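You operate a simulated robot arm through the tools that you are given. There is no shell and no other tool. Be economical: measure what you need, move in short steps, check, and stop when the job is done.

Carry out the task below with a simulated robot arm. There is one attempt and no reset: what you move stays moved.

TASK
Put the pink tube plug on the steel shelf away on the top of the covering bench. Fetch the black-tube sample package and set it on the gauge table. Push the dust door shut. Pull the tag drawer open. Any order will do. Set down upright: black-tube sample package.

Only the result counts: the job must be done as asked and must still hold three seconds after the hand-in. Knocking over, shifting, dropping, spilling or breaking anything else fails it.

THE ROBOT
A 6-joint arm with a four-finger gripper on a trunk, on a base that drives. Base frame: it is fixed to the floor where the robot stands at the start and does not move with it; the origin is under the middle of the robot, x ahead of it, y to its left, z up. Lengths are in mm, angles in degrees, forces in N, time in s.
With the tool pointing down near the work surface it reaches from about 440 to 920 mm from the robot's upright axis, wherever it stands. Its first joint turns from -166.0 to 166.0 degrees. Places, roughly: black-tube sample package [1250, 2750, 1000]; dust door [4700, 2500, 1500]; gauge table [-1600, 600, 900]; pink tube plug (7x7x6 cm) [500, 100, 800]; tag drawer [-1700, 600, 600]; top of the covering bench [-4200, -4600, 800]. Payload 3.43 kg.
The tool frame sits at the grasp point between the pads (the TCP): z along the fingers, y along the line on which they close. The tips reach 30 mm beyond it. Largest opening 120 mm; the body of the gripper starts 85 mm behind the TCP.
Orientation is that of the tool frame in the base frame, as a unit quaternion [w, x, y, z]. With the fingers straight down and closing along the base's y, the tool's x points along the base's -x, its y along +y and its z along -z.

THE INTERFACE
- The arm moves only by the tool servo_tool. Its argument "deltas" is a list of rows, each a list of 7 numbers: the shift along the tool's x, y, z in units of 50 mm (1.0 is 50 mm), then the turn, a rotation vector about the tool's x, y, z in units of 4 degrees (1.0 is 4 degrees), then the opening in per cent of the stroke, from 0 (shut) to 100 (fully open). In form: [[tx, ty, tz, rx, ry, rz, jaw], ...]. A call has 1 to 12 rows; each row shifts and turns the commanded pose from where the row before left it, along the tool's axes as they then stand. A call with a number of a shift or a turn outside -1 to 1 is refused whole. A row lasts 0.2 s, in which the tool goes at most 50 mm and 8.6 degrees; a call with a longer step from one row to the next is refused whole, and so is a gripper value outside its range. A pose out of reach is approached as far as the arm can. The call stops where the force on the tool passes 40 N (or 10 N more than at its start, if that is more) or the arm is blocked; 0.2 s more then pass. The fingers move at their own pace and stop on an object; they squeeze with about 35 N. The grip force told is the motor's: it shows also when the fingers shut on nothing. Time passes only in rows, and 0.2 s behind the last, so rows that do not move let the fingers close. The reply holds the time, the measured pose of the TCP, the force on the tool along the base axes, the opening and the grip force, in the units named above and with some noise, with the torque about the TCP (base axes, N m) and any sound that the robot's microphone picked up.
- Cameras (640 x 400 px; columns grow to the right, rows downward): "scene" is now at [62, 189.8, 1467.9]; the picture's right is [-0.11, -0.99, 0.00], its down [-0.69, 0.08, -0.72] and it looks along [0.72, -0.08, -0.69] (base axes); focal length 249 px, centre (320, 200). "wrist" rides on the gripper at [71, -17, -120] in the tool frame; the picture's right is [0.23, 0.97, 0.00], its down [-0.81, 0.19, -0.55] and it looks along [-0.54, 0.13, 0.83] (tool axes); focal length 275 px, centre (320, 200). There is no depth. A picture from a camera that has moved, and an enlarged one, comes with that camera's place and axes in the base frame and with its lens.
- capture(camera): a new picture of that camera. No time passes.
- raise_lower(by): slides the trunk up (or, below 0, down) by that many mm; the arm and the scene camera ride with it, the base frame stays. It gives what a move gives, with no picture.
- drive_base(legs): drives the robot by 1 to 6 legs, each [ahead, left, turn to the left] in mm, mm and degrees, along the robot's own axes; the way and the turn of a leg run together, so that a leg with both is an arc; at most 1500 mm and 180 degrees a leg. The arm and the cameras ride along, it lands a little off, and it stops where it bumps. It gives what a move gives.
- pan_tilt(pan, tilt): turns the head with the scene camera to pan (to the left, within 120 degrees either way) and tilt (down, from -29 to 69), counted from straight ahead of the robot. It gives what a move gives.
- close_up(camera, box): a new picture of the part [left, top, right, bottom] of that camera's present view, enlarged. No time passes.
- sign_off(): hands the job in; it is judged then, once.

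Work in short steps. Places have to be worked out from the pictures, the camera data and where the tool is seen: move nearer, look again, correct. Check each grasp and each placing, and mend what went wrong. You have 165 turns and 108 pictures in all, those below and enlarged ones among them. Open the gripper and draw the arm clear of the work before you hand the job in, unless the task says otherwise.

The tools are called after "Emit:" by a JSON object that holds its "method" and its "body". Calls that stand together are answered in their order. servo_tool: Moves the arm, as the interface text tells. Its arguments: {"type":"object","properties":{"deltas":{"type":"array"}},"required":["deltas"]} The other tools are called the same way: raise_lower (by) slides the trunk up or down; drive_base (legs) drives the base; pan_tilt (pan, tilt) turns the head that bears the scene camera; capture (camera) takes a picture; close_up (camera, box) takes an enlarged picture of a part of a camera's view; sign_off () hands the job in.

At the start:

```text
time_s: 0.0
eef_pos: [533.0, 92.4, 998.9]
tool_rot: [0.001, 0.0, 1.0, 0.0]
ft_force: [0.5, 0.6, -0.4]
moment: [-0.03, -0.03, 0.02]
gripper_width: 119.9
finger_force: 0.0
trunk travel left (down, up): [-50.0, 490.0]
robot x, y, heading: [-0.6, -2.5, 0.1]
head pan, tilt: [-6.3, 43.9]
```

scene: 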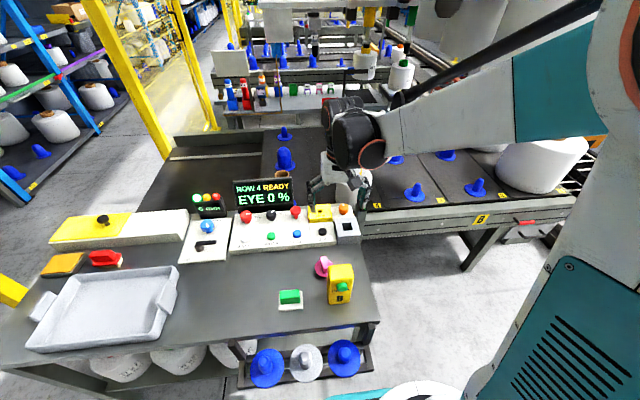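
wrist: 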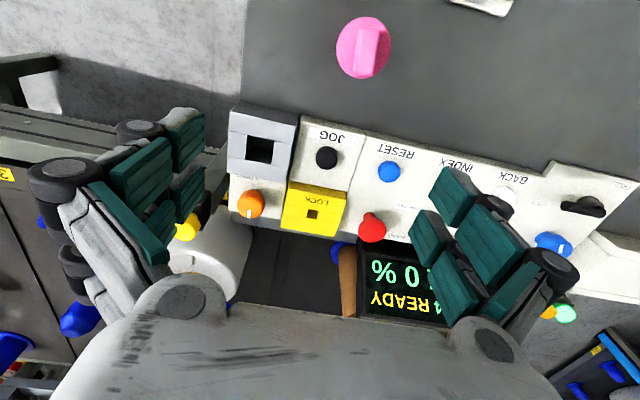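

The plug triangulates to roughly [479,130,785]. I'll take a closer look at it in both cameras.

Emit:
{"method": "close_up", "body": {"camera": "scene", "box": [260, 230, 380, 320]}}

Emit:
{"method": "close_up", "body": {"camera": "wrist", "box": [280, 0, 440, 100]}}

```text
4.44 times, centred on (320, 275) of scene
camera zoom: at [62.0, 189.8, 1467.9], right [-0.11, -0.99, 0.0], down [-0.69, 0.08, -0.72], along [0.72, -0.08, -0.69], focal length 1107 px, centre (320, -133)
```

zoom: 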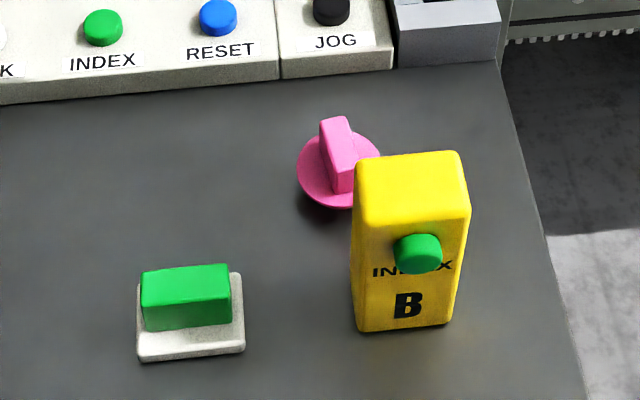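

```text
4.00 times, centred on (360, 50) of wrist
camera zoom: at [461.5, 75.0, 1118.9], right [-0.23, 0.97, 0.0], down [0.81, 0.19, 0.55], along [0.54, 0.13, -0.83], focal length 1101 px, centre (160, 800)
```

zoom: 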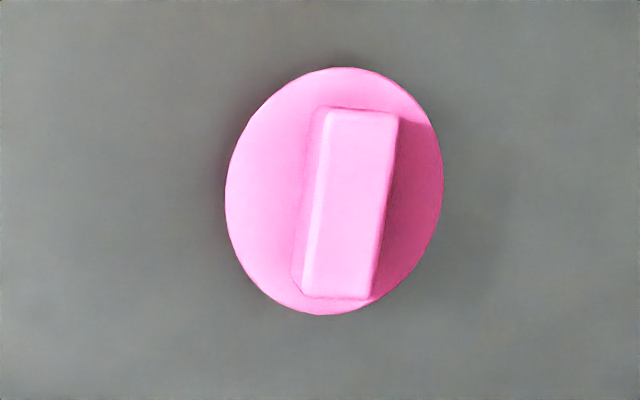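

The plug is a disc (centre ≈[479,130], table ≈755) with a fin along x, turned about 10°, top ≈808. A tall yellow box stands at x 367–407. I move above the fin, turn -10° about tool z, and check.

Emit:
{"method": "servo_tool", "body": {"deltas": [[0.54, 0.38, 0.6, 0, 0, 0, 100], [0.54, 0.37, 0.6, 0, 0, 0, 100], [0, 0, 0.8, 0, 0, -1, 100], [0, 0, 0, 0, 0, -1, 100], [0, 0, 0, 0, 0, -0.5, 100], [0, 0, 0, 0, 0, 0, 60]]}}

Emit:
{"method": "capture", "body": {"camera": "wrist"}}

Emit:
{"method": "close_up", "body": {"camera": "scene", "box": [240, 170, 400, 320]}}

```text
time_s: 1.4
eef_pos: [477.5, 130.1, 898.9]
tool_rot: [0.0, -0.087, 0.996, 0.0]
ft_force: [-0.3, -0.1, 0.5]
moment: [-0.02, -0.02, 0.01]
gripper_width: 71.9
finger_force: 0.1
trunk travel left (down, up): [-50.0, 490.0]
robot x, y, heading: [0.8, 1.2, 0.1]
head pan, tilt: [-6.3, 43.9]
```

```text
103 pictures are left
camera wrist: at [411.6, 100.6, 1018.8], right [-0.4, 0.92, 0.0], down [0.77, 0.33, 0.55], along [0.51, 0.22, -0.83], focal length 275 px, centre (320, 200)
```

wrist: 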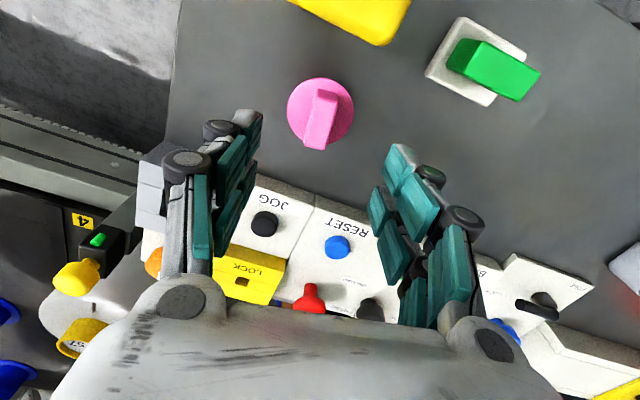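

```text
2.67 times, centred on (320, 245) of scene
camera zoom: at [61.9, 189.8, 1467.9], right [-0.11, -0.99, 0.0], down [-0.69, 0.08, -0.72], along [0.72, -0.08, -0.69], focal length 664 px, centre (320, 80)
```

zoom: 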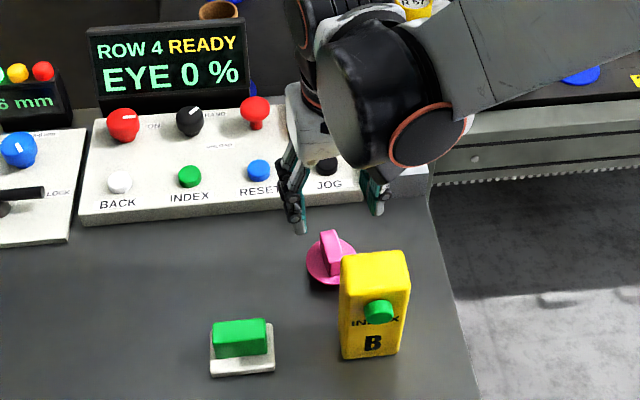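

The fin is between the fingers, and the wrist stays about 30 mm above the yellow box if I stop at TCP z≈814. I go down and close.

Emit:
{"method": "servo_tool", "body": {"deltas": [[0, 0, 0.6, 0, 0, -0.3, 60], [0, -0.02, 0.6, 0, 0, 0, 60], [0, 0, 0.5, 0, 0, 0, 60], [0, 0, 0, 0, 0, 0, 60]]}}

Emit:
{"method": "capture", "body": {"camera": "scene"}}

Emit:
{"method": "capture", "body": {"camera": "wrist"}}

```text
time_s: 2.4
eef_pos: [478.8, 129.0, 812.1]
tool_rot: [0.0, -0.097, 0.995, 0.0]
ft_force: [0.2, -1.0, 0.1]
moment: [0.03, 0.0, -0.01]
gripper_width: 72.2
finger_force: 0.1
trunk travel left (down, up): [-50.0, 490.0]
robot x, y, heading: [-2.4, -0.6, 0.1]
head pan, tilt: [-6.3, 43.9]
```

```text
101 pictures are left
camera scene: at [62.3, 189.9, 1467.8], right [-0.11, -0.99, 0.0], down [-0.69, 0.08, -0.72], along [0.72, -0.08, -0.69], focal length 249 px, centre (320, 200)
```

scene: 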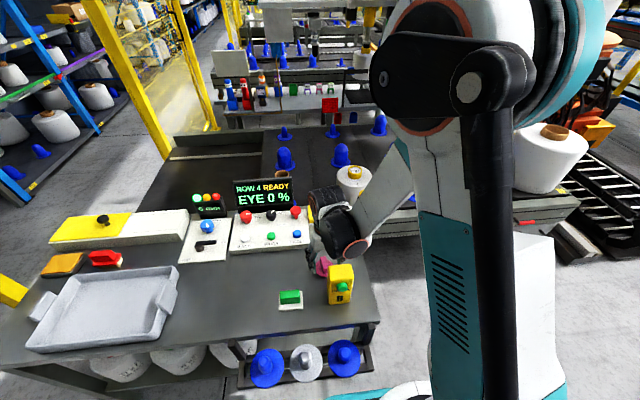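

```text
100 pictures are left
camera wrist: at [412.6, 98.0, 933.7], right [-0.41, 0.91, 0.0], down [0.76, 0.35, 0.55], along [0.5, 0.23, -0.83], focal length 275 px, centre (320, 200)
```

wrist: 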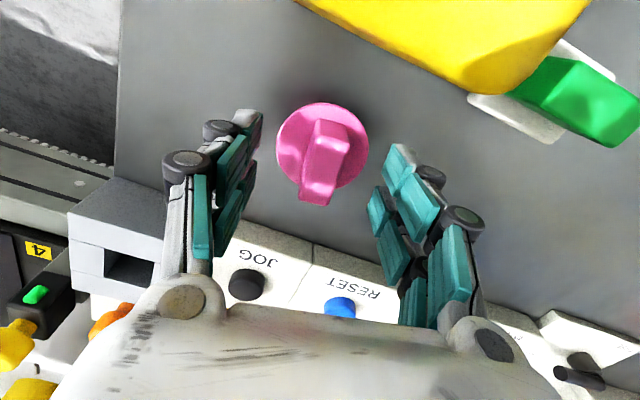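

The geometry of the fin between the fingers needs a sharper look before closing.

Emit:
{"method": "close_up", "body": {"camera": "wrist", "box": [240, 80, 400, 230]}}

Emit:
{"method": "close_up", "body": {"camera": "scene", "box": [280, 220, 380, 310]}}

```text
2.67 times, centred on (320, 155) of wrist
camera zoom: at [412.6, 98.0, 933.7], right [-0.41, 0.91, 0.0], down [0.76, 0.35, 0.55], along [0.5, 0.23, -0.83], focal length 734 px, centre (320, 320)
```

zoom: 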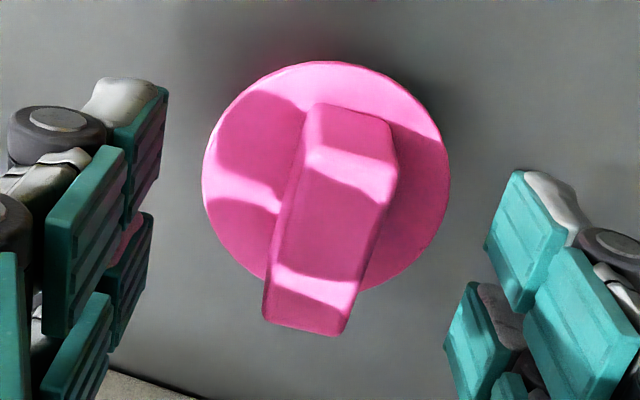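

```text
4.44 times, centred on (330, 265) of scene
camera zoom: at [62.3, 189.9, 1467.8], right [-0.11, -0.99, 0.0], down [-0.69, 0.08, -0.72], along [0.72, -0.08, -0.69], focal length 1107 px, centre (276, -89)
```

zoom: 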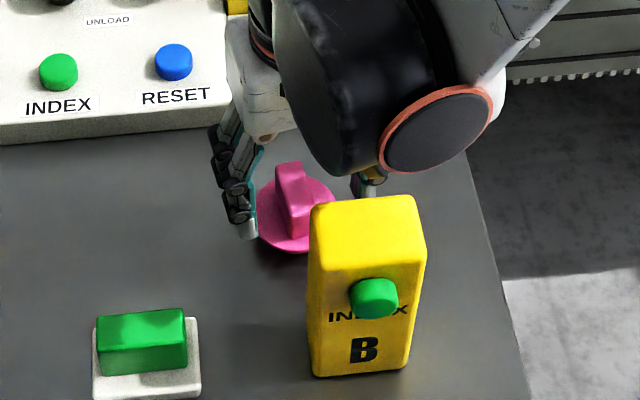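

Refined: the fin top is at about z 795 and centred at [478,129], with the wrist well above the yellow box. I lower 11 mm more and close.

Emit:
{"method": "servo_tool", "body": {"deltas": [[0, 0, 0.24, 0, 0, 0, 60], [0, 0, 0, 0, 0, 0, 0], [0, 0, 0, 0, 0, 0, 0], [0, 0, 0, 0, 0, 0, 0]]}}

```text
time_s: 3.4
eef_pos: [479.4, 129.1, 801.1]
tool_rot: [0.0, -0.098, 0.995, 0.0]
ft_force: [0.0, -1.4, 1.5]
moment: [-0.05, -0.01, -0.04]
gripper_width: 18.9
finger_force: 35.0
trunk travel left (down, up): [-50.0, 490.0]
robot x, y, heading: [0.2, 1.6, 0.2]
head pan, tilt: [-6.3, 43.9]
```

It grips 19 mm with 35 N. I lift straight up.

Emit:
{"method": "servo_tool", "body": {"deltas": [[0, 0, -0.5, 0, 0, 0, 0], [0, 0, -0.9, 0, 0, 0, 0], [0, 0, -1, 0, 0, 0, 0], [0, 0, -1, 0, 0, 0, 0], [0, 0, -1, 0, 0, 0, 0]]}}

Emit:
{"method": "capture", "body": {"camera": "wrist"}}

Emit:
{"method": "capture", "body": {"camera": "scene"}}

```text
time_s: 4.6
eef_pos: [479.3, 128.6, 1021.2]
tool_rot: [0.001, -0.097, 0.995, 0.001]
ft_force: [0.7, 0.2, -0.2]
moment: [-0.01, 0.02, -0.01]
gripper_width: 18.9
finger_force: 35.3
trunk travel left (down, up): [-50.0, 490.0]
robot x, y, heading: [0.2, -1.6, -0.0]
head pan, tilt: [-6.3, 43.9]
```

```text
97 pictures are left
camera wrist: at [413.1, 97.6, 1141.8], right [-0.42, 0.91, 0.0], down [0.76, 0.35, 0.55], along [0.5, 0.23, -0.83], focal length 275 px, centre (320, 200)
```

wrist: 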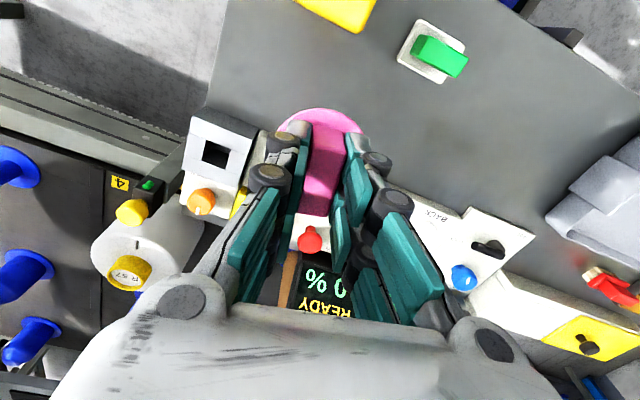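

```text
96 pictures are left
camera scene: at [58.6, 159.6, 1479.5], right [-0.45, -0.89, 0.0], down [-0.53, 0.26, -0.81], along [0.72, -0.36, -0.59], focal length 249 px, centre (320, 200)
```

scene: 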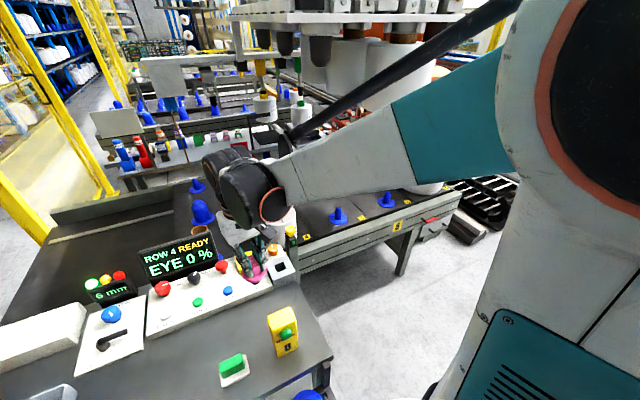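

The plug is held. I look around by panning the head to plan the drive.

Emit:
{"method": "pan_tilt", "body": {"pan": 115, "tilt": 25}}

Emit:
{"method": "capture", "body": {"camera": "scene"}}

Emit:
{"method": "pan_tilt", "body": {"pan": -115, "tilt": 25}}

Emit:
{"method": "capture", "body": {"camera": "scene"}}

```text
time_s: 6.6
eef_pos: [478.8, 127.8, 1020.4]
tool_rot: [0.0, -0.097, 0.995, 0.001]
ft_force: [-0.3, 0.2, 0.2]
moment: [0.05, 0.02, 0.0]
gripper_width: 18.9
finger_force: 34.7
trunk travel left (down, up): [-50.0, 490.0]
robot x, y, heading: [-1.7, -1.5, -0.2]
head pan, tilt: [115.0, 25.0]
```

```text
95 pictures are left
camera scene: at [65.5, 164.4, 1495.8], right [-0.37, -0.93, 0.0], down [-0.4, 0.16, -0.9], along [0.84, -0.34, -0.43], focal length 249 px, centre (320, 200)
```

scene: 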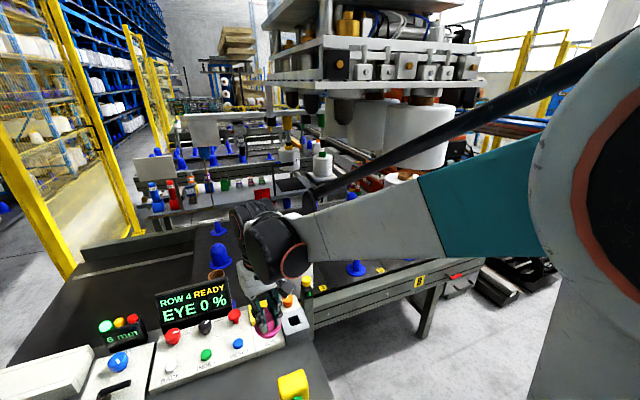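

```text
time_s: 9.9
eef_pos: [479.5, 128.0, 1021.5]
tool_rot: [0.0, -0.097, 0.995, 0.0]
ft_force: [0.5, -0.8, 0.1]
moment: [0.03, -0.01, -0.02]
gripper_width: 18.9
finger_force: 35.1
trunk travel left (down, up): [-50.0, 490.0]
robot x, y, heading: [1.5, 0.0, 0.1]
head pan, tilt: [-115.0, 25.0]
```

```text
94 pictures are left
camera scene: at [-44.1, 109.9, 1497.5], right [-0.96, 0.26, 0.0], down [0.11, 0.4, -0.91], along [-0.24, -0.88, -0.42], focal length 249 px, centre (320, 200)
```

scene: 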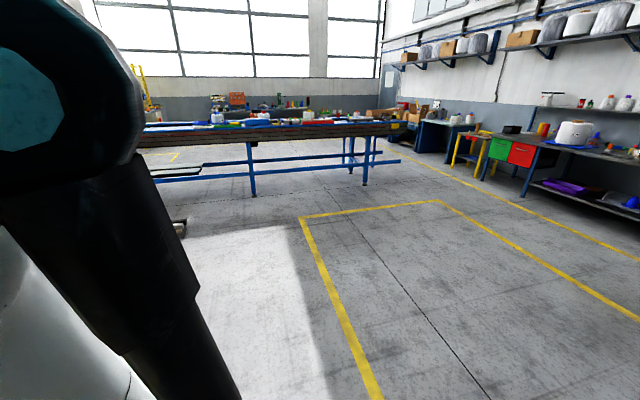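

The head picture axes do not match the reported pan; I try the left pan once more to see whether it is lag or blocked.

Emit:
{"method": "pan_tilt", "body": {"pan": 90, "tilt": 25}}

Emit:
{"method": "capture", "body": {"camera": "scene"}}

```text
time_s: 12.9
eef_pos: [478.5, 128.4, 1020.7]
tool_rot: [0.0, -0.097, 0.995, 0.0]
ft_force: [0.3, 0.1, -0.1]
moment: [0.0, 0.0, 0.0]
gripper_width: 18.9
finger_force: 35.2
trunk travel left (down, up): [-50.0, 490.0]
robot x, y, heading: [-1.5, -0.6, 0.1]
head pan, tilt: [90.0, 25.0]
```

```text
93 pictures are left
camera scene: at [66.2, 164.9, 1498.5], right [-0.37, -0.93, 0.0], down [-0.38, 0.15, -0.91], along [0.85, -0.34, -0.41], focal length 249 px, centre (320, 200)
```

scene: 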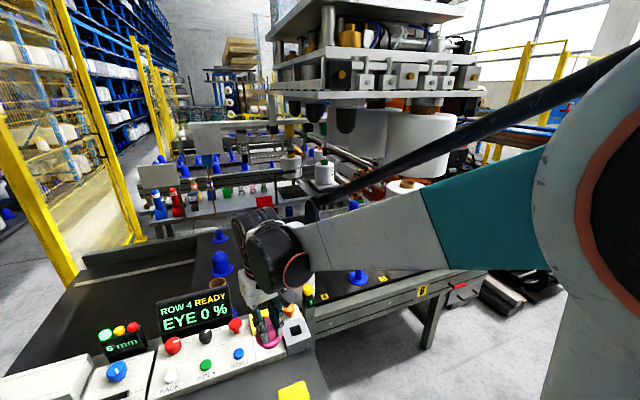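

The head is limited on the left by the arm; rightwards it works. The covering bench projects around (447,122) in the right-hand view, so I return there and zoom.

Emit:
{"method": "pan_tilt", "body": {"pan": -120, "tilt": 15}}

Emit:
{"method": "capture", "body": {"camera": "scene"}}

Emit:
{"method": "close_up", "body": {"camera": "scene", "box": [330, 80, 530, 200]}}

```text
time_s: 15.9
eef_pos: [479.5, 129.3, 1021.0]
tool_rot: [0.0, -0.098, 0.995, 0.001]
ft_force: [0.1, -0.3, 0.5]
moment: [0.02, 0.0, -0.03]
gripper_width: 18.9
finger_force: 35.1
trunk travel left (down, up): [-50.0, 490.0]
robot x, y, heading: [-0.3, -0.6, 0.1]
head pan, tilt: [-120.0, 15.0]
```

```text
92 pictures are left
camera scene: at [-53.3, 111.6, 1512.9], right [-0.93, 0.36, 0.0], down [0.09, 0.24, -0.97], along [-0.35, -0.9, -0.26], focal length 249 px, centre (320, 200)
```

scene: 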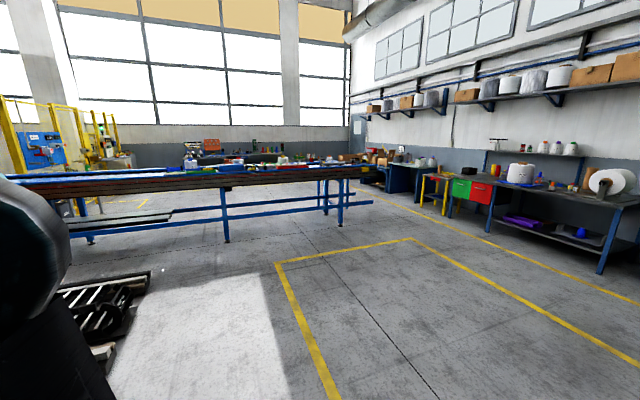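

```text
3.20 times, centred on (430, 140) of scene
camera zoom: at [-53.3, 111.6, 1512.9], right [-0.93, 0.36, 0.0], down [0.09, 0.24, -0.97], along [-0.35, -0.9, -0.26], focal length 797 px, centre (-32, 392)
```

zoom: 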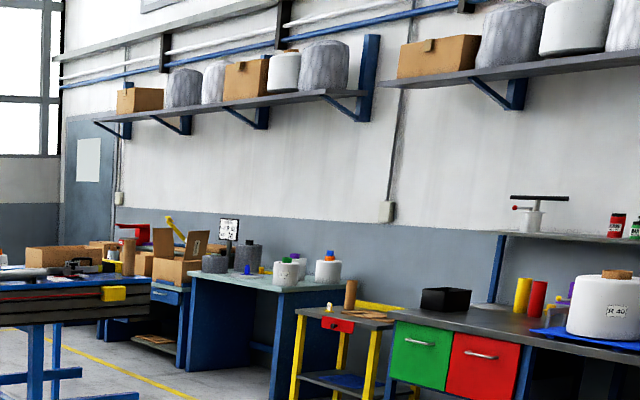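

The bench is the one with the light top and teal sides: front edge near x≈-3700, y from -4680 to -4000. The aisle runs past the long blue table (end at x≈-2370). I back off, turn right and drive diagonally.

Emit:
{"method": "drive_base", "body": {"legs": [[-500, 0, 0], [0, 0, -135], [1500, 0, 0], [1400, 0, 0]]}}

Emit:
{"method": "pan_tilt", "body": {"pan": -30, "tilt": 15}}

Emit:
{"method": "capture", "body": {"camera": "scene"}}

```text
time_s: 38.0
eef_pos: [-2792.7, -2463.0, 1020.4]
tool_rot: [0.0, 0.882, 0.471, 0.001]
ft_force: [0.1, -0.7, 0.1]
moment: [0.01, 0.01, 0.01]
gripper_width: 18.9
finger_force: 35.1
trunk travel left (down, up): [-50.0, 490.0]
robot x, y, heading: [-2548.1, -2031.6, -135.0]
head pan, tilt: [-120.0, 15.0]
```

```text
time_s: 39.6
eef_pos: [-2792.6, -2463.8, 1020.7]
tool_rot: [0.0, 0.883, 0.47, 0.0]
ft_force: [-0.2, -0.2, 0.0]
moment: [0.01, 0.0, 0.01]
gripper_width: 18.8
finger_force: 35.1
trunk travel left (down, up): [-50.0, 490.0]
robot x, y, heading: [-2543.5, -2034.1, -135.0]
head pan, tilt: [-30.0, 15.0]
```

```text
90 pictures are left
camera scene: at [-2480.3, -2186.7, 1513.2], right [-0.26, 0.97, 0.0], down [0.25, 0.07, -0.97], along [-0.93, -0.25, -0.26], focal length 249 px, centre (320, 200)
```

scene: 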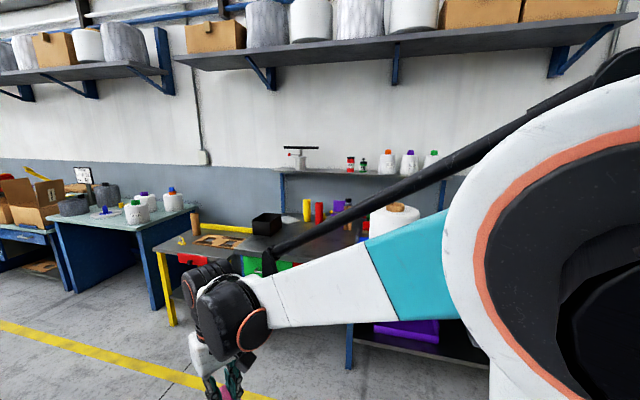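

The bench top lies at about x -3850…-4480, y -4750…-3980. I drive to about (-3180,-4350), facing -x.

Emit:
{"method": "drive_base", "body": {"legs": [[0, 0, 45], [1300, -300, 0], [1000, -330, 0], [0, 0, -90]]}}

Emit:
{"method": "pan_tilt", "body": {"pan": -5, "tilt": 30}}

Emit:
{"method": "capture", "body": {"camera": "scene"}}

Emit:
{"method": "capture", "body": {"camera": "wrist"}}

```text
time_s: 57.2
eef_pos: [-3676.0, -4444.5, 1021.0]
tool_rot: [0.0, 0.996, 0.089, -0.001]
ft_force: [-0.7, -0.1, -0.5]
moment: [-0.01, -0.02, 0.01]
gripper_width: 18.9
finger_force: 34.9
trunk travel left (down, up): [-50.0, 490.0]
robot x, y, heading: [-3195.2, -4322.1, 178.7]
head pan, tilt: [-30.0, 15.0]
```

```text
time_s: 58.1
eef_pos: [-3676.8, -4444.1, 1021.3]
tool_rot: [0.0, 0.996, 0.088, 0.0]
ft_force: [0.3, 0.1, 0.1]
moment: [-0.01, -0.01, 0.0]
gripper_width: 18.7
finger_force: 34.6
trunk travel left (down, up): [-50.0, 490.0]
robot x, y, heading: [-3194.4, -4325.1, 178.9]
head pan, tilt: [-5.0, 30.0]
```

```text
89 pictures are left
camera scene: at [-3264.8, -4491.5, 1499.7], right [0.38, 0.92, 0.0], down [0.37, -0.15, -0.92], along [-0.85, 0.35, -0.4], focal length 249 px, centre (320, 200)
```

scene: 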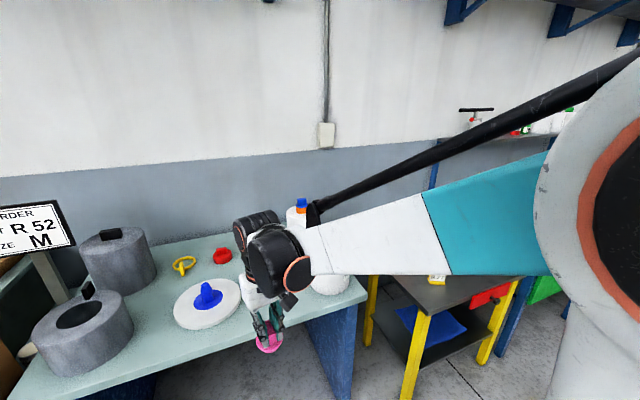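

```text
88 pictures are left
camera wrist: at [-3609.1, -4415.9, 1141.3], right [0.4, -0.92, 0.0], down [-0.76, -0.33, 0.55], along [-0.51, -0.22, -0.83], focal length 275 px, centre (320, 200)
```

wrist: 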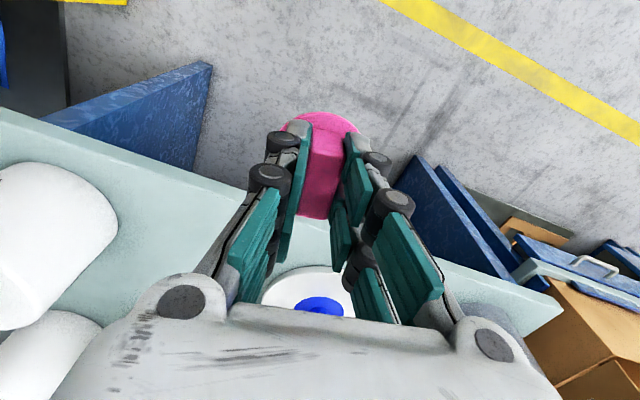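

The bench's front edge is x≈-3858, top z≈790, with a free patch between the white disc and the spools around [-3960,-4385]. I move the plug above it.

Emit:
{"method": "servo_tool", "body": {"deltas": [[-0.9, -0.36, 0, 0, 0, 0, 0], [-0.9, -0.36, 0, 0, 0, 0, 0], [-0.9, -0.36, 0, 0, 0, 0, 0], [-0.9, -0.37, 0, 0, 0, 0, 0], [-0.9, -0.37, 0, 0, 0, 0, 0], [-0.88, -0.37, 0, 0, 0, 0, 0], [0, 0, 0.8, 0, 0, 0, 0], [0, 0, 0.8, 0, 0, 0, 0]]}}

Emit:
{"method": "capture", "body": {"camera": "scene"}}

Emit:
{"method": "capture", "body": {"camera": "wrist"}}

```text
time_s: 59.9
eef_pos: [-3960.9, -4383.3, 940.8]
tool_rot: [0.0, 0.996, 0.088, 0.001]
ft_force: [0.8, 1.1, -0.4]
moment: [0.01, 0.05, 0.01]
gripper_width: 19.0
finger_force: 35.0
trunk travel left (down, up): [-50.0, 490.0]
robot x, y, heading: [-3192.2, -4326.7, 179.0]
head pan, tilt: [-5.0, 30.0]
```

```text
87 pictures are left
camera scene: at [-3269.1, -4517.1, 1488.9], right [0.11, 0.99, 0.0], down [0.5, -0.05, -0.87], along [-0.86, 0.09, -0.5], focal length 249 px, centre (320, 200)
```

scene: 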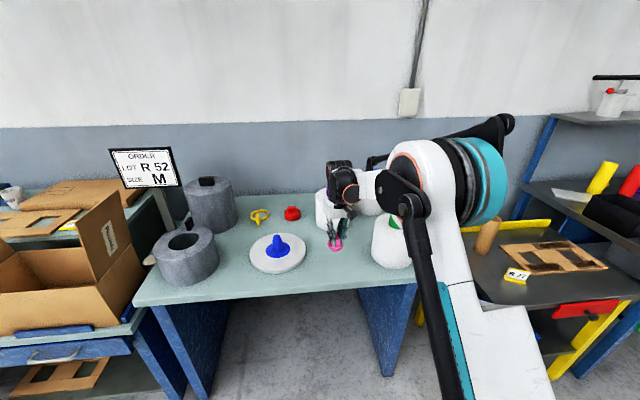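

```text
86 pictures are left
camera wrist: at [-3893.3, -4354.7, 1060.7], right [0.4, -0.92, 0.0], down [-0.76, -0.33, 0.55], along [-0.51, -0.22, -0.83], focal length 275 px, centre (320, 200)
```

wrist: 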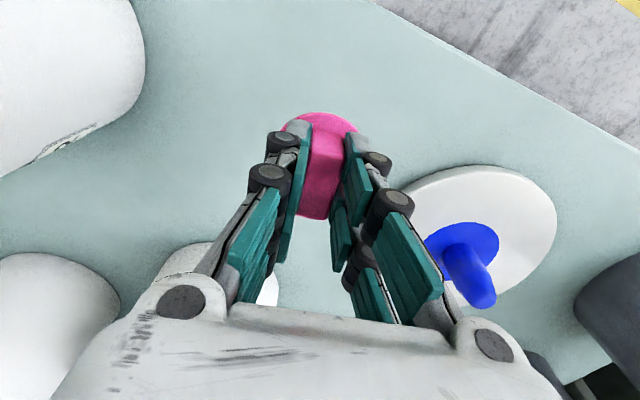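

The patch is clear. I descend to about 868 then creep in small steps to feel contact.

Emit:
{"method": "servo_tool", "body": {"deltas": [[0, 0, 0.7, 0, 0, 0, 0], [0, 0, 0.6, 0, 0, 0, 0], [0, 0, 0, 0, 0, 0, 0]]}}

Emit:
{"method": "close_up", "body": {"camera": "scene", "box": [280, 180, 400, 280]}}

```text
time_s: 60.7
eef_pos: [-3960.9, -4384.3, 875.1]
tool_rot: [0.0, 0.996, 0.088, 0.0]
ft_force: [0.0, 1.2, 0.0]
moment: [0.04, 0.03, 0.04]
gripper_width: 18.6
finger_force: 34.6
trunk travel left (down, up): [-50.0, 490.0]
robot x, y, heading: [-3195.3, -4325.0, 179.0]
head pan, tilt: [-5.0, 30.0]
```

```text
4.00 times, centred on (340, 230) of scene
camera zoom: at [-3269.8, -4517.1, 1489.0], right [0.11, 0.99, 0.0], down [0.5, -0.05, -0.87], along [-0.86, 0.09, -0.5], focal length 997 px, centre (240, 80)
```

zoom: 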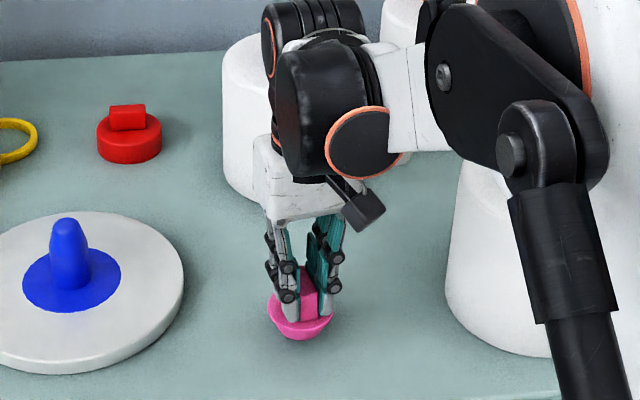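

Still in the air. I creep down 4 mm per row until contact.

Emit:
{"method": "servo_tool", "body": {"deltas": [[0, 0, 0.08, 0, 0, 0, 0], [0, 0, 0.08, 0, 0, 0, 0], [0, 0, 0.08, 0, 0, 0, 0], [0, 0, 0.08, 0, 0, 0, 0], [0, 0, 0.08, 0, 0, 0, 0], [0, 0, 0, 0, 0, 0, 0]]}}

```text
time_s: 62.1
eef_pos: [-3958.4, -4382.1, 857.9]
tool_rot: [0.0, 0.996, 0.088, -0.001]
ft_force: [-3.5, -0.2, 34.8]
moment: [-0.03, 0.13, 0.05]
gripper_width: 19.1
finger_force: 34.9
trunk travel left (down, up): [-50.0, 490.0]
robot x, y, heading: [-3191.6, -4320.9, 179.3]
head pan, tilt: [-5.0, 30.0]
```

Contact (35 N) at z≈858. I ease back 2 mm, then open slightly and lift.

Emit:
{"method": "servo_tool", "body": {"deltas": [[0, 0, -0.04, 0, 0, 0, 0], [0, 0, 0, 0, 0, 0, 35], [0, 0, 0, 0, 0, 0, 35], [0, 0, -0.4, 0, 0, 0, 35], [0, 0, -0.8, 0, 0, 0, 35], [0, 0, -1, 0, 0, 0, 35], [0, 0, -1, 0, 0, 0, 35]]}}

Emit:
{"method": "capture", "body": {"camera": "wrist"}}

```text
time_s: 63.7
eef_pos: [-3959.8, -4382.6, 1020.2]
tool_rot: [0.0, 0.996, 0.088, 0.0]
ft_force: [-0.1, 0.2, -1.1]
moment: [-0.02, -0.03, -0.05]
gripper_width: 41.9
finger_force: 0.2
trunk travel left (down, up): [-50.0, 490.0]
robot x, y, heading: [-3197.1, -4322.4, 178.7]
head pan, tilt: [-5.0, 30.0]
```

```text
84 pictures are left
camera wrist: at [-3892.5, -4354.0, 1140.0], right [0.4, -0.92, 0.0], down [-0.76, -0.33, 0.55], along [-0.51, -0.22, -0.83], focal length 275 px, centre (320, 200)
```

wrist: 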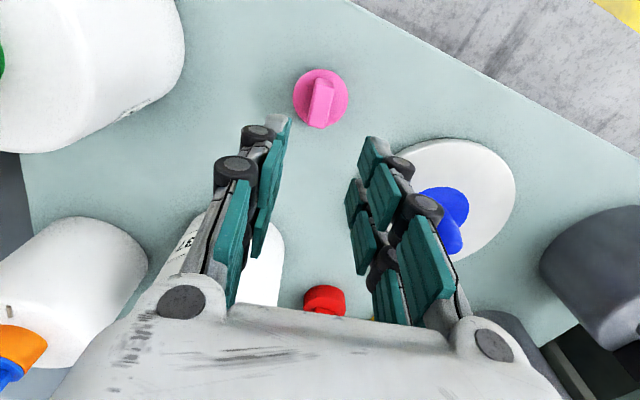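

The plug stands on the bench. I retract the arm toward the robot and drive back towards the gauge table, stopping where I can look at it.

Emit:
{"method": "servo_tool", "body": {"deltas": [[0.9, 0.36, 0, 0, 0, 0, 35], [0.9, 0.36, 0, 0, 0, 0, 35], [0.9, 0.36, 0, 0, 0, 0, 35], [0.9, 0.37, 0, 0, 0, 0, 35], [0.9, 0.37, 0, 0, 0, 0, 35], [0.88, 0.37, 0, 0, 0, 0, 35]]}}

Emit:
{"method": "drive_base", "body": {"legs": [[-150, 0, 0], [0, 0, -89], [1400, 0, 0], [1000, 0, -20]]}}

Emit:
{"method": "pan_tilt", "body": {"pan": -20, "tilt": 15}}

Emit:
{"method": "capture", "body": {"camera": "scene"}}

```text
time_s: 65.1
eef_pos: [-3677.3, -4444.7, 1018.6]
tool_rot: [0.0, 0.996, 0.088, 0.0]
ft_force: [0.7, 0.4, 0.6]
moment: [-0.02, 0.0, -0.01]
gripper_width: 42.1
finger_force: 0.1
trunk travel left (down, up): [-50.0, 490.0]
robot x, y, heading: [-3196.9, -4326.8, 178.8]
head pan, tilt: [-5.0, 30.0]
```

```text
time_s: 81.7
eef_pos: [-2840.4, -1455.4, 1019.6]
tool_rot: [0.0, -0.652, 0.758, 0.0]
ft_force: [-0.1, 1.2, -0.2]
moment: [0.02, 0.0, 0.03]
gripper_width: 42.3
finger_force: 0.1
trunk travel left (down, up): [-50.0, 490.0]
robot x, y, heading: [-2881.8, -1949.7, 70.2]
head pan, tilt: [-5.0, 30.0]
```

```text
time_s: 82.4
eef_pos: [-2840.8, -1456.3, 1020.3]
tool_rot: [0.0, -0.652, 0.758, 0.0]
ft_force: [-0.6, 0.5, -0.4]
moment: [0.0, 0.02, 0.03]
gripper_width: 42.0
finger_force: 0.0
trunk travel left (down, up): [-50.0, 490.0]
robot x, y, heading: [-2880.6, -1950.1, 70.1]
head pan, tilt: [-20.0, 15.0]
```

```text
83 pictures are left
camera scene: at [-3016.1, -1831.7, 1513.1], right [0.77, -0.64, 0.0], down [-0.17, -0.2, -0.97], along [0.62, 0.74, -0.26], focal length 249 px, centre (320, 200)
```

scene: 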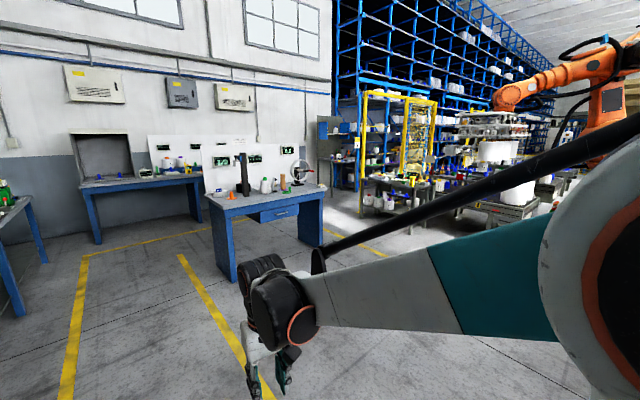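

The gauge table with its drawer is the central one; zoom on it.

Emit:
{"method": "close_up", "body": {"camera": "scene", "box": [190, 125, 350, 285]}}

```text
2.50 times, centred on (270, 205) of scene
camera zoom: at [-3016.1, -1831.7, 1513.1], right [0.77, -0.64, 0.0], down [-0.17, -0.2, -0.97], along [0.62, 0.74, -0.26], focal length 623 px, centre (445, 188)
```

zoom: 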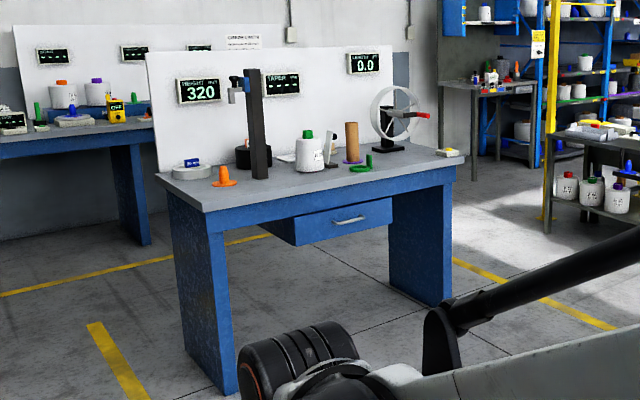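

The table front faces -y at about y≈500, with the drawer handle near [-1650,500,645]. I drive to about (-1640,-550), facing +y, and look.

Emit:
{"method": "drive_base", "body": {"legs": [[0, 0, 20], [700, -620, 0], [700, -620, 0]]}}

Emit:
{"method": "pan_tilt", "body": {"pan": -5, "tilt": 38}}

Emit:
{"method": "capture", "body": {"camera": "scene"}}

Emit:
{"method": "capture", "body": {"camera": "wrist"}}

```text
time_s: 92.9
eef_pos: [-1777.0, -71.7, 1018.0]
tool_rot: [0.0, 0.773, -0.635, 0.0]
ft_force: [-0.1, -0.9, -0.1]
moment: [0.0, 0.02, 0.01]
gripper_width: 41.9
finger_force: 0.1
trunk travel left (down, up): [-50.0, 490.0]
robot x, y, heading: [-1652.8, -545.7, 90.1]
head pan, tilt: [-20.0, 15.0]
```

```text
time_s: 93.8
eef_pos: [-1776.7, -70.4, 1019.8]
tool_rot: [0.001, 0.773, -0.635, 0.0]
ft_force: [0.0, -0.1, -0.3]
moment: [-0.01, 0.01, 0.02]
gripper_width: 42.1
finger_force: 0.1
trunk travel left (down, up): [-50.0, 490.0]
robot x, y, heading: [-1648.9, -551.7, 90.0]
head pan, tilt: [-5.0, 38.0]
```

```text
81 pictures are left
camera scene: at [-1815.3, -485.5, 1497.5], right [0.94, -0.35, 0.0], down [-0.15, -0.39, -0.91], along [0.32, 0.85, -0.42], focal length 249 px, centre (320, 200)
```

scene: 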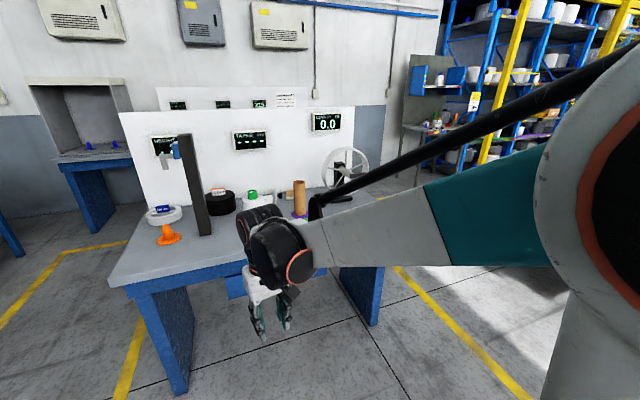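

```text
80 pictures are left
camera wrist: at [-1746.4, -137.9, 1139.4], right [-0.91, -0.41, 0.0], down [-0.35, 0.76, 0.55], along [-0.23, 0.5, -0.83], focal length 275 px, centre (320, 200)
```

wrist: 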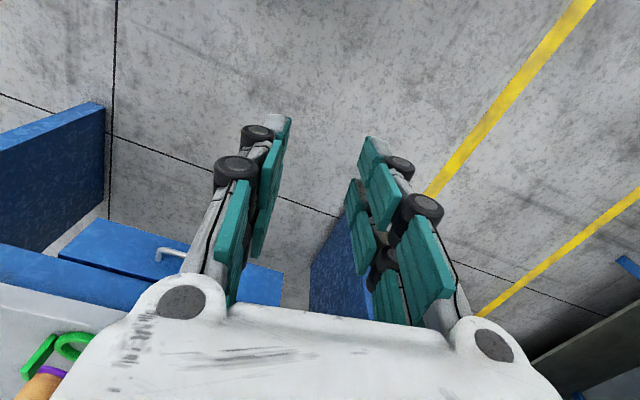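

The table's drawer handle is a horizontal bar below the top, so I'll take it with the tool pointing horizontally (+y), fingers closing vertically. First I shift the tool to about [-1650,60,855] and start pitching.

Emit:
{"method": "servo_tool", "body": {"deltas": [[-0.41, -0.6, 0.66, 0, 0, 0, 60], [-0.41, -0.6, 0.66, 0, 0, 0, 60], [-0.41, -0.6, 0.66, 0, 0, 0, 60], [-0.41, -0.6, 0.66, 0, 0, 0, 60], [-0.41, -0.6, 0.66, 0, 0, 0, 60], [0, 0, 0, 0, 0, 0.93, 60], [0, 0, 0, 0, 0, 0.93, 60], [0, 0, 0, 0, 0, 0.93, 60], [0, 0, 0, 0, -1, 0, 60], [0, 0, 0, 0, -1, 0, 60], [0, 0, 0, 0, -1, 0, 60], [0, 0, 0, 0, -1, 0, 60]]}}

Emit:
{"method": "servo_tool", "body": {"deltas": [[0, 0, 0, 0, -1, 0, 60], [0, 0, 0, 0, -1, 0, 60], [0, 0, 0, 0, -1, 0, 60], [0, 0, 0, 0, -1, 0, 60], [0, 0, 0, 0, -1, 0, 60], [0, 0, 0, 0, -1, 0, 60], [0, 0, 0, 0, -1, 0, 60], [0, 0, 0, 0, -1, 0, 60], [0, 0, 0, 0, -1, 0, 60], [0, 0, 0, 0, -1, 0, 60], [0, 0, 0, 0, -1, 0, 60], [0, 0, 0, 0, -1, 0, 60]]}}

Emit:
{"method": "capture", "body": {"camera": "wrist"}}

Emit:
{"method": "capture", "body": {"camera": "scene"}}

```text
time_s: 96.3
eef_pos: [-1650.7, 58.6, 852.6]
tool_rot: [0.099, -0.7, 0.7, 0.099]
ft_force: [0.0, 0.8, -0.3]
moment: [-0.01, 0.0, 0.02]
gripper_width: 72.0
finger_force: 0.0
trunk travel left (down, up): [-50.0, 490.0]
robot x, y, heading: [-1650.2, -551.3, 89.9]
head pan, tilt: [-5.0, 38.0]
```

```text
time_s: 99.0
eef_pos: [-1650.4, 109.8, 933.6]
tool_rot: [0.375, -0.599, 0.6, 0.374]
ft_force: [-0.2, -0.1, -0.6]
moment: [0.01, -0.01, 0.03]
gripper_width: 71.9
finger_force: 0.1
out of reach, approached as far as the arm can: row 7, 8, 9, 10, 11, 12
trunk travel left (down, up): [-50.0, 490.0]
robot x, y, heading: [-1649.8, -551.0, 89.8]
head pan, tilt: [-5.0, 38.0]
```

```text
79 pictures are left
camera wrist: at [-1633.0, -30.6, 921.8], right [-0.97, -0.1, -0.21], down [-0.19, -0.14, 0.97], along [-0.13, 0.98, 0.12], focal length 275 px, centre (320, 200)
```

wrist: 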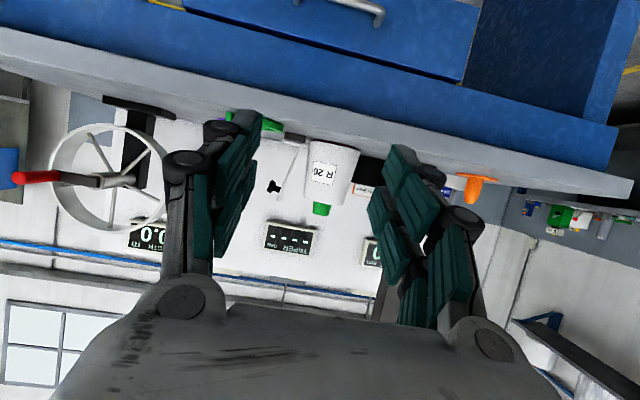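

```text
78 pictures are left
camera scene: at [-1840.3, -485.8, 1476.6], right [1.0, -0.09, 0.0], down [-0.05, -0.61, -0.79], along [0.07, 0.78, -0.62], focal length 249 px, centre (320, 200)
```

scene: 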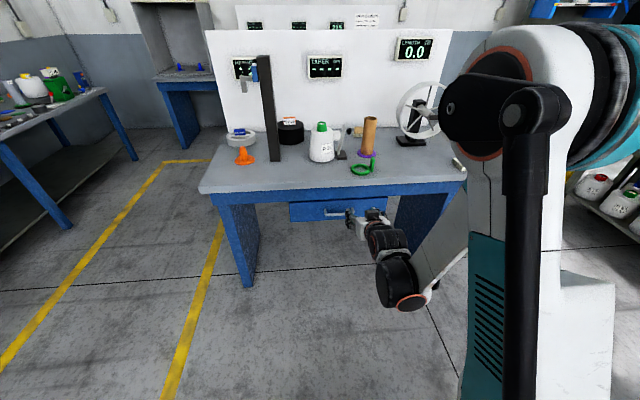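

The arm can't hold a horizontal tool this low and close. Let me examine the drawer and handle geometry before choosing an angle.

Emit:
{"method": "close_up", "body": {"camera": "scene", "box": [270, 170, 430, 270]}}

Emit:
{"method": "close_up", "body": {"camera": "wrist", "box": [160, 0, 640, 200]}}

```text
4.00 times, centred on (350, 220) of scene
camera zoom: at [-1840.3, -485.8, 1476.6], right [1.0, -0.09, 0.0], down [-0.05, -0.61, -0.79], along [0.07, 0.78, -0.62], focal length 997 px, centre (200, 120)
```

zoom: 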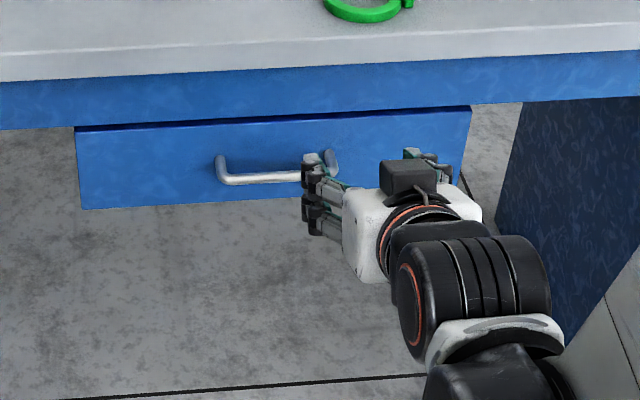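

```text
1.33 times, centred on (400, 100) of wrist
camera zoom: at [-1633.0, -30.6, 921.8], right [-0.97, -0.1, -0.21], down [-0.19, -0.14, 0.97], along [-0.13, 0.98, 0.12], focal length 367 px, centre (213, 333)
```

zoom: 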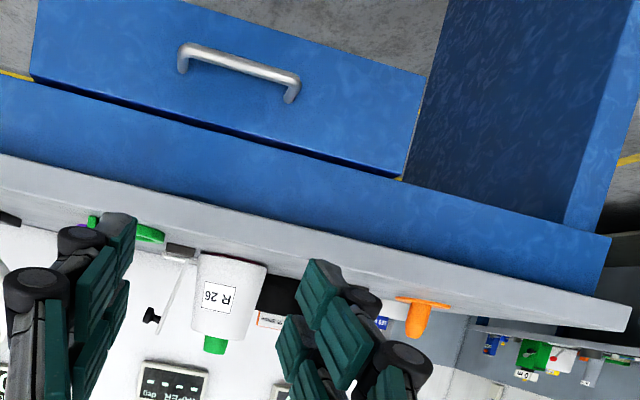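

The bar sits at about [-1660,438,648], drawer face y≈480, slab edge overhanging to y≈409 at z≥827. I'll use a 45° down-forward tool, closing across the bar: pitch back 19°, then roll -90° about the tool axis.

Emit:
{"method": "servo_tool", "body": {"deltas": [[0, 0, 0, 0, 0.95, 0, 40], [0, 0, 0, 0, 0.95, 0, 40], [0, 0, 0, 0, 0.95, 0, 40], [0, 0, 0, 0, 0.95, 0, 40], [0, 0, 0, 0, 0.95, 0, 40], [0, 0, 0, 0, 0, -1, 40], [0, 0, 0, 0, 0, -1, 40], [0, 0, 0, 0, 0, -1, 40], [0, 0, 0, 0, 0, -1, 40], [0, 0, 0, 0, 0, -1, 40], [0, 0, 0, 0, 0, -1, 40], [0, 0, 0, 0, 0, -1, 40]]}}

Emit:
{"method": "servo_tool", "body": {"deltas": [[0, 0, 0, 0, 0, -1, 40], [0, 0, 0, 0, 0, -1, 40], [0, 0, 0, 0, 0, -1, 40], [0, 0, 0, 0, 0, -1, 40], [0, 0, 0, 0, 0, -1, 40], [0, 0, 0, 0, 0, -1, 40], [0, 0, 0, 0, 0, -1, 40], [0, 0, 0, 0, 0, -1, 40], [0, 0, 0, 0, 0, -1, 40], [0, 0, 0, 0, 0, -1, 40], [0, 0, 0, 0, 0, -1, 40], [0, 0, 0, 0, 0, -1, 40]]}}

Emit:
{"method": "servo_tool", "body": {"deltas": [[0, 0, 0, 0, 0, -1, 40], [0, 0, 0, 0, 0, -1, 40], [0, 0, 0, 0, 0, -1, 40], [0, 0, 0, 0, 0, -0.5, 40]]}}

```text
time_s: 101.5
eef_pos: [-1650.0, 109.6, 932.8]
tool_rot: [-0.328, 0.792, -0.475, -0.198]
ft_force: [-1.2, 0.0, 0.7]
moment: [0.03, 0.04, -0.01]
gripper_width: 47.9
finger_force: 0.1
trunk travel left (down, up): [-50.0, 490.0]
robot x, y, heading: [-1650.8, -546.1, 89.8]
head pan, tilt: [-5.0, 38.0]
```

```text
time_s: 104.2
eef_pos: [-1650.9, 108.9, 933.1]
tool_rot: [-0.379, 0.917, -0.111, -0.047]
ft_force: [-0.1, -0.2, 0.2]
moment: [0.0, -0.01, 0.02]
gripper_width: 48.1
finger_force: 0.0
trunk travel left (down, up): [-50.0, 490.0]
robot x, y, heading: [-1646.1, -548.3, 89.8]
head pan, tilt: [-5.0, 38.0]
```

```text
time_s: 105.2
eef_pos: [-1650.0, 110.5, 933.0]
tool_rot: [-0.382, 0.924, 0.0, 0.001]
ft_force: [1.1, -0.3, 0.2]
moment: [-0.01, -0.02, -0.03]
gripper_width: 48.0
finger_force: 0.0
trunk travel left (down, up): [-50.0, 490.0]
robot x, y, heading: [-1649.3, -552.8, 89.9]
head pan, tilt: [-5.0, 38.0]
```

Orientation is exact (45°). I drive 120 mm nearer and look with the wrist camera.

Emit:
{"method": "drive_base", "body": {"legs": [[120, 0, 0]]}}

Emit:
{"method": "servo_tool", "body": {"deltas": [[-0.2, 0.9, 0, 0, 0, 0, 40], [0, 0.9, 0, 0, 0, 0, 40], [0, 0.9, 0, 0, 0, 0, 40], [0, 0.5, 0.6, 0, 0, 0, 40], [0, 0, 0.6, 0, 0, 0, 40], [0, 0, 0, 0, 0, 0, 40]]}}

Emit:
{"method": "capture", "body": {"camera": "wrist"}}

Emit:
{"method": "capture", "body": {"camera": "scene"}}

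```text
time_s: 106.4
eef_pos: [-1649.8, 230.5, 933.4]
tool_rot: [-0.383, 0.924, 0.0, 0.0]
ft_force: [0.3, -1.0, 1.3]
moment: [-0.04, 0.01, 0.02]
gripper_width: 48.1
finger_force: 0.0
trunk travel left (down, up): [-50.0, 490.0]
robot x, y, heading: [-1645.5, -431.9, 90.1]
head pan, tilt: [-5.0, 38.0]
```

```text
time_s: 107.8
eef_pos: [-1661.4, 210.7, 847.6]
tool_rot: [-0.381, 0.925, 0.0, -0.001]
ft_force: [0.4, 0.0, 0.2]
moment: [-0.05, 0.01, 0.0]
gripper_width: 48.0
finger_force: 0.0
out of reach, approached as far as the arm can: row 2, 3, 4, 5
trunk travel left (down, up): [-50.0, 490.0]
robot x, y, heading: [-1648.6, -428.1, 90.0]
head pan, tilt: [-5.0, 38.0]
```

```text
75 pictures are left
camera wrist: at [-1589.0, 136.9, 945.4], right [0.23, -0.69, -0.69], down [-0.81, -0.53, 0.26], along [-0.54, 0.5, -0.68], focal length 275 px, centre (320, 200)
```

wrist: 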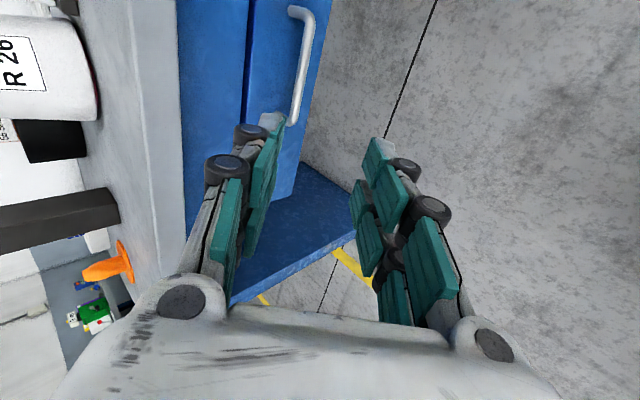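

```text
74 pictures are left
camera scene: at [-1840.2, -364.6, 1476.6], right [1.0, -0.09, 0.0], down [-0.05, -0.61, -0.79], along [0.07, 0.78, -0.62], focal length 249 px, centre (320, 200)
```

scene: 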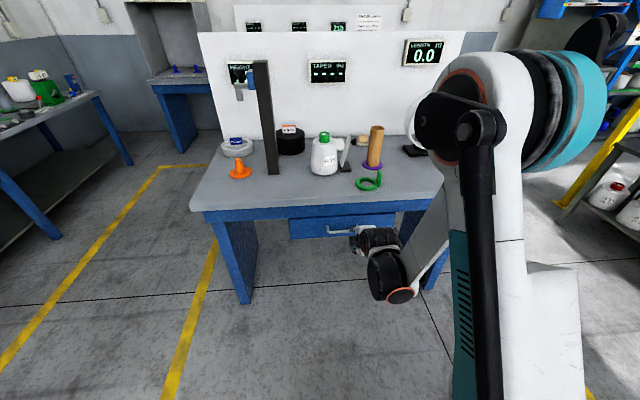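

The shift retreated too near the robot. I lower the trunk 50 mm and then extend forward-down along the tool axis towards the pre-grasp at [-1660,381,705].

Emit:
{"method": "raise_lower", "body": {"by": -50}}

Emit:
{"method": "servo_tool", "body": {"deltas": [[0, -0.3, 0.8, 0, 0, 0, 40], [0, -0.3, 0.8, 0, 0, 0, 40], [0, -0.3, 0.8, 0, 0, 0, 40], [0, -0.18, 0.8, 0, 0, 0, 40], [0, 0, 0.5, 0, 0, 0, 40], [0, 0, 0, 0, 0, 0, 40]]}}

Emit:
{"method": "capture", "body": {"camera": "wrist"}}

Emit:
{"method": "close_up", "body": {"camera": "scene", "box": [270, 170, 430, 310]}}

```text
time_s: 108.7
eef_pos: [-1660.3, 210.0, 799.0]
tool_rot: [-0.381, 0.925, 0.0, 0.0]
ft_force: [-0.4, -0.6, 0.2]
moment: [-0.01, -0.04, 0.03]
gripper_width: 48.1
finger_force: 0.1
trunk travel left (down, up): [0.0, 540.0]
robot x, y, heading: [-1646.3, -432.6, 90.0]
head pan, tilt: [-5.0, 38.0]
```

```text
time_s: 110.1
eef_pos: [-1662.2, 378.8, 703.7]
tool_rot: [-0.381, 0.925, 0.0, 0.0]
ft_force: [0.2, -0.9, 0.5]
moment: [-0.02, 0.03, 0.0]
gripper_width: 48.1
finger_force: 0.0
trunk travel left (down, up): [0.0, 540.0]
robot x, y, heading: [-1648.0, -430.1, 90.0]
head pan, tilt: [-5.0, 38.0]
```

```text
73 pictures are left
camera wrist: at [-1590.2, 305.9, 802.0], right [0.23, -0.69, -0.69], down [-0.81, -0.53, 0.26], along [-0.54, 0.5, -0.68], focal length 275 px, centre (320, 200)
```

wrist: 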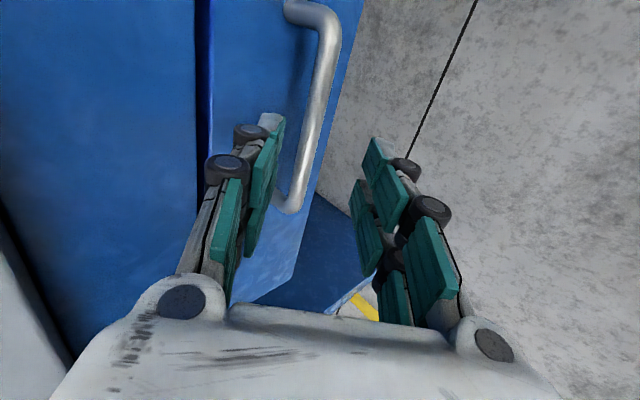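

```text
2.86 times, centred on (350, 240) of scene
camera zoom: at [-1840.2, -364.7, 1426.6], right [1.0, -0.09, 0.0], down [-0.05, -0.61, -0.79], along [0.07, 0.78, -0.62], focal length 712 px, centre (234, 86)
```

zoom: 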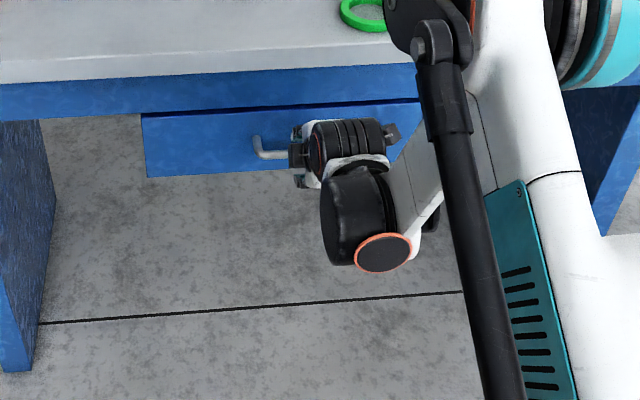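

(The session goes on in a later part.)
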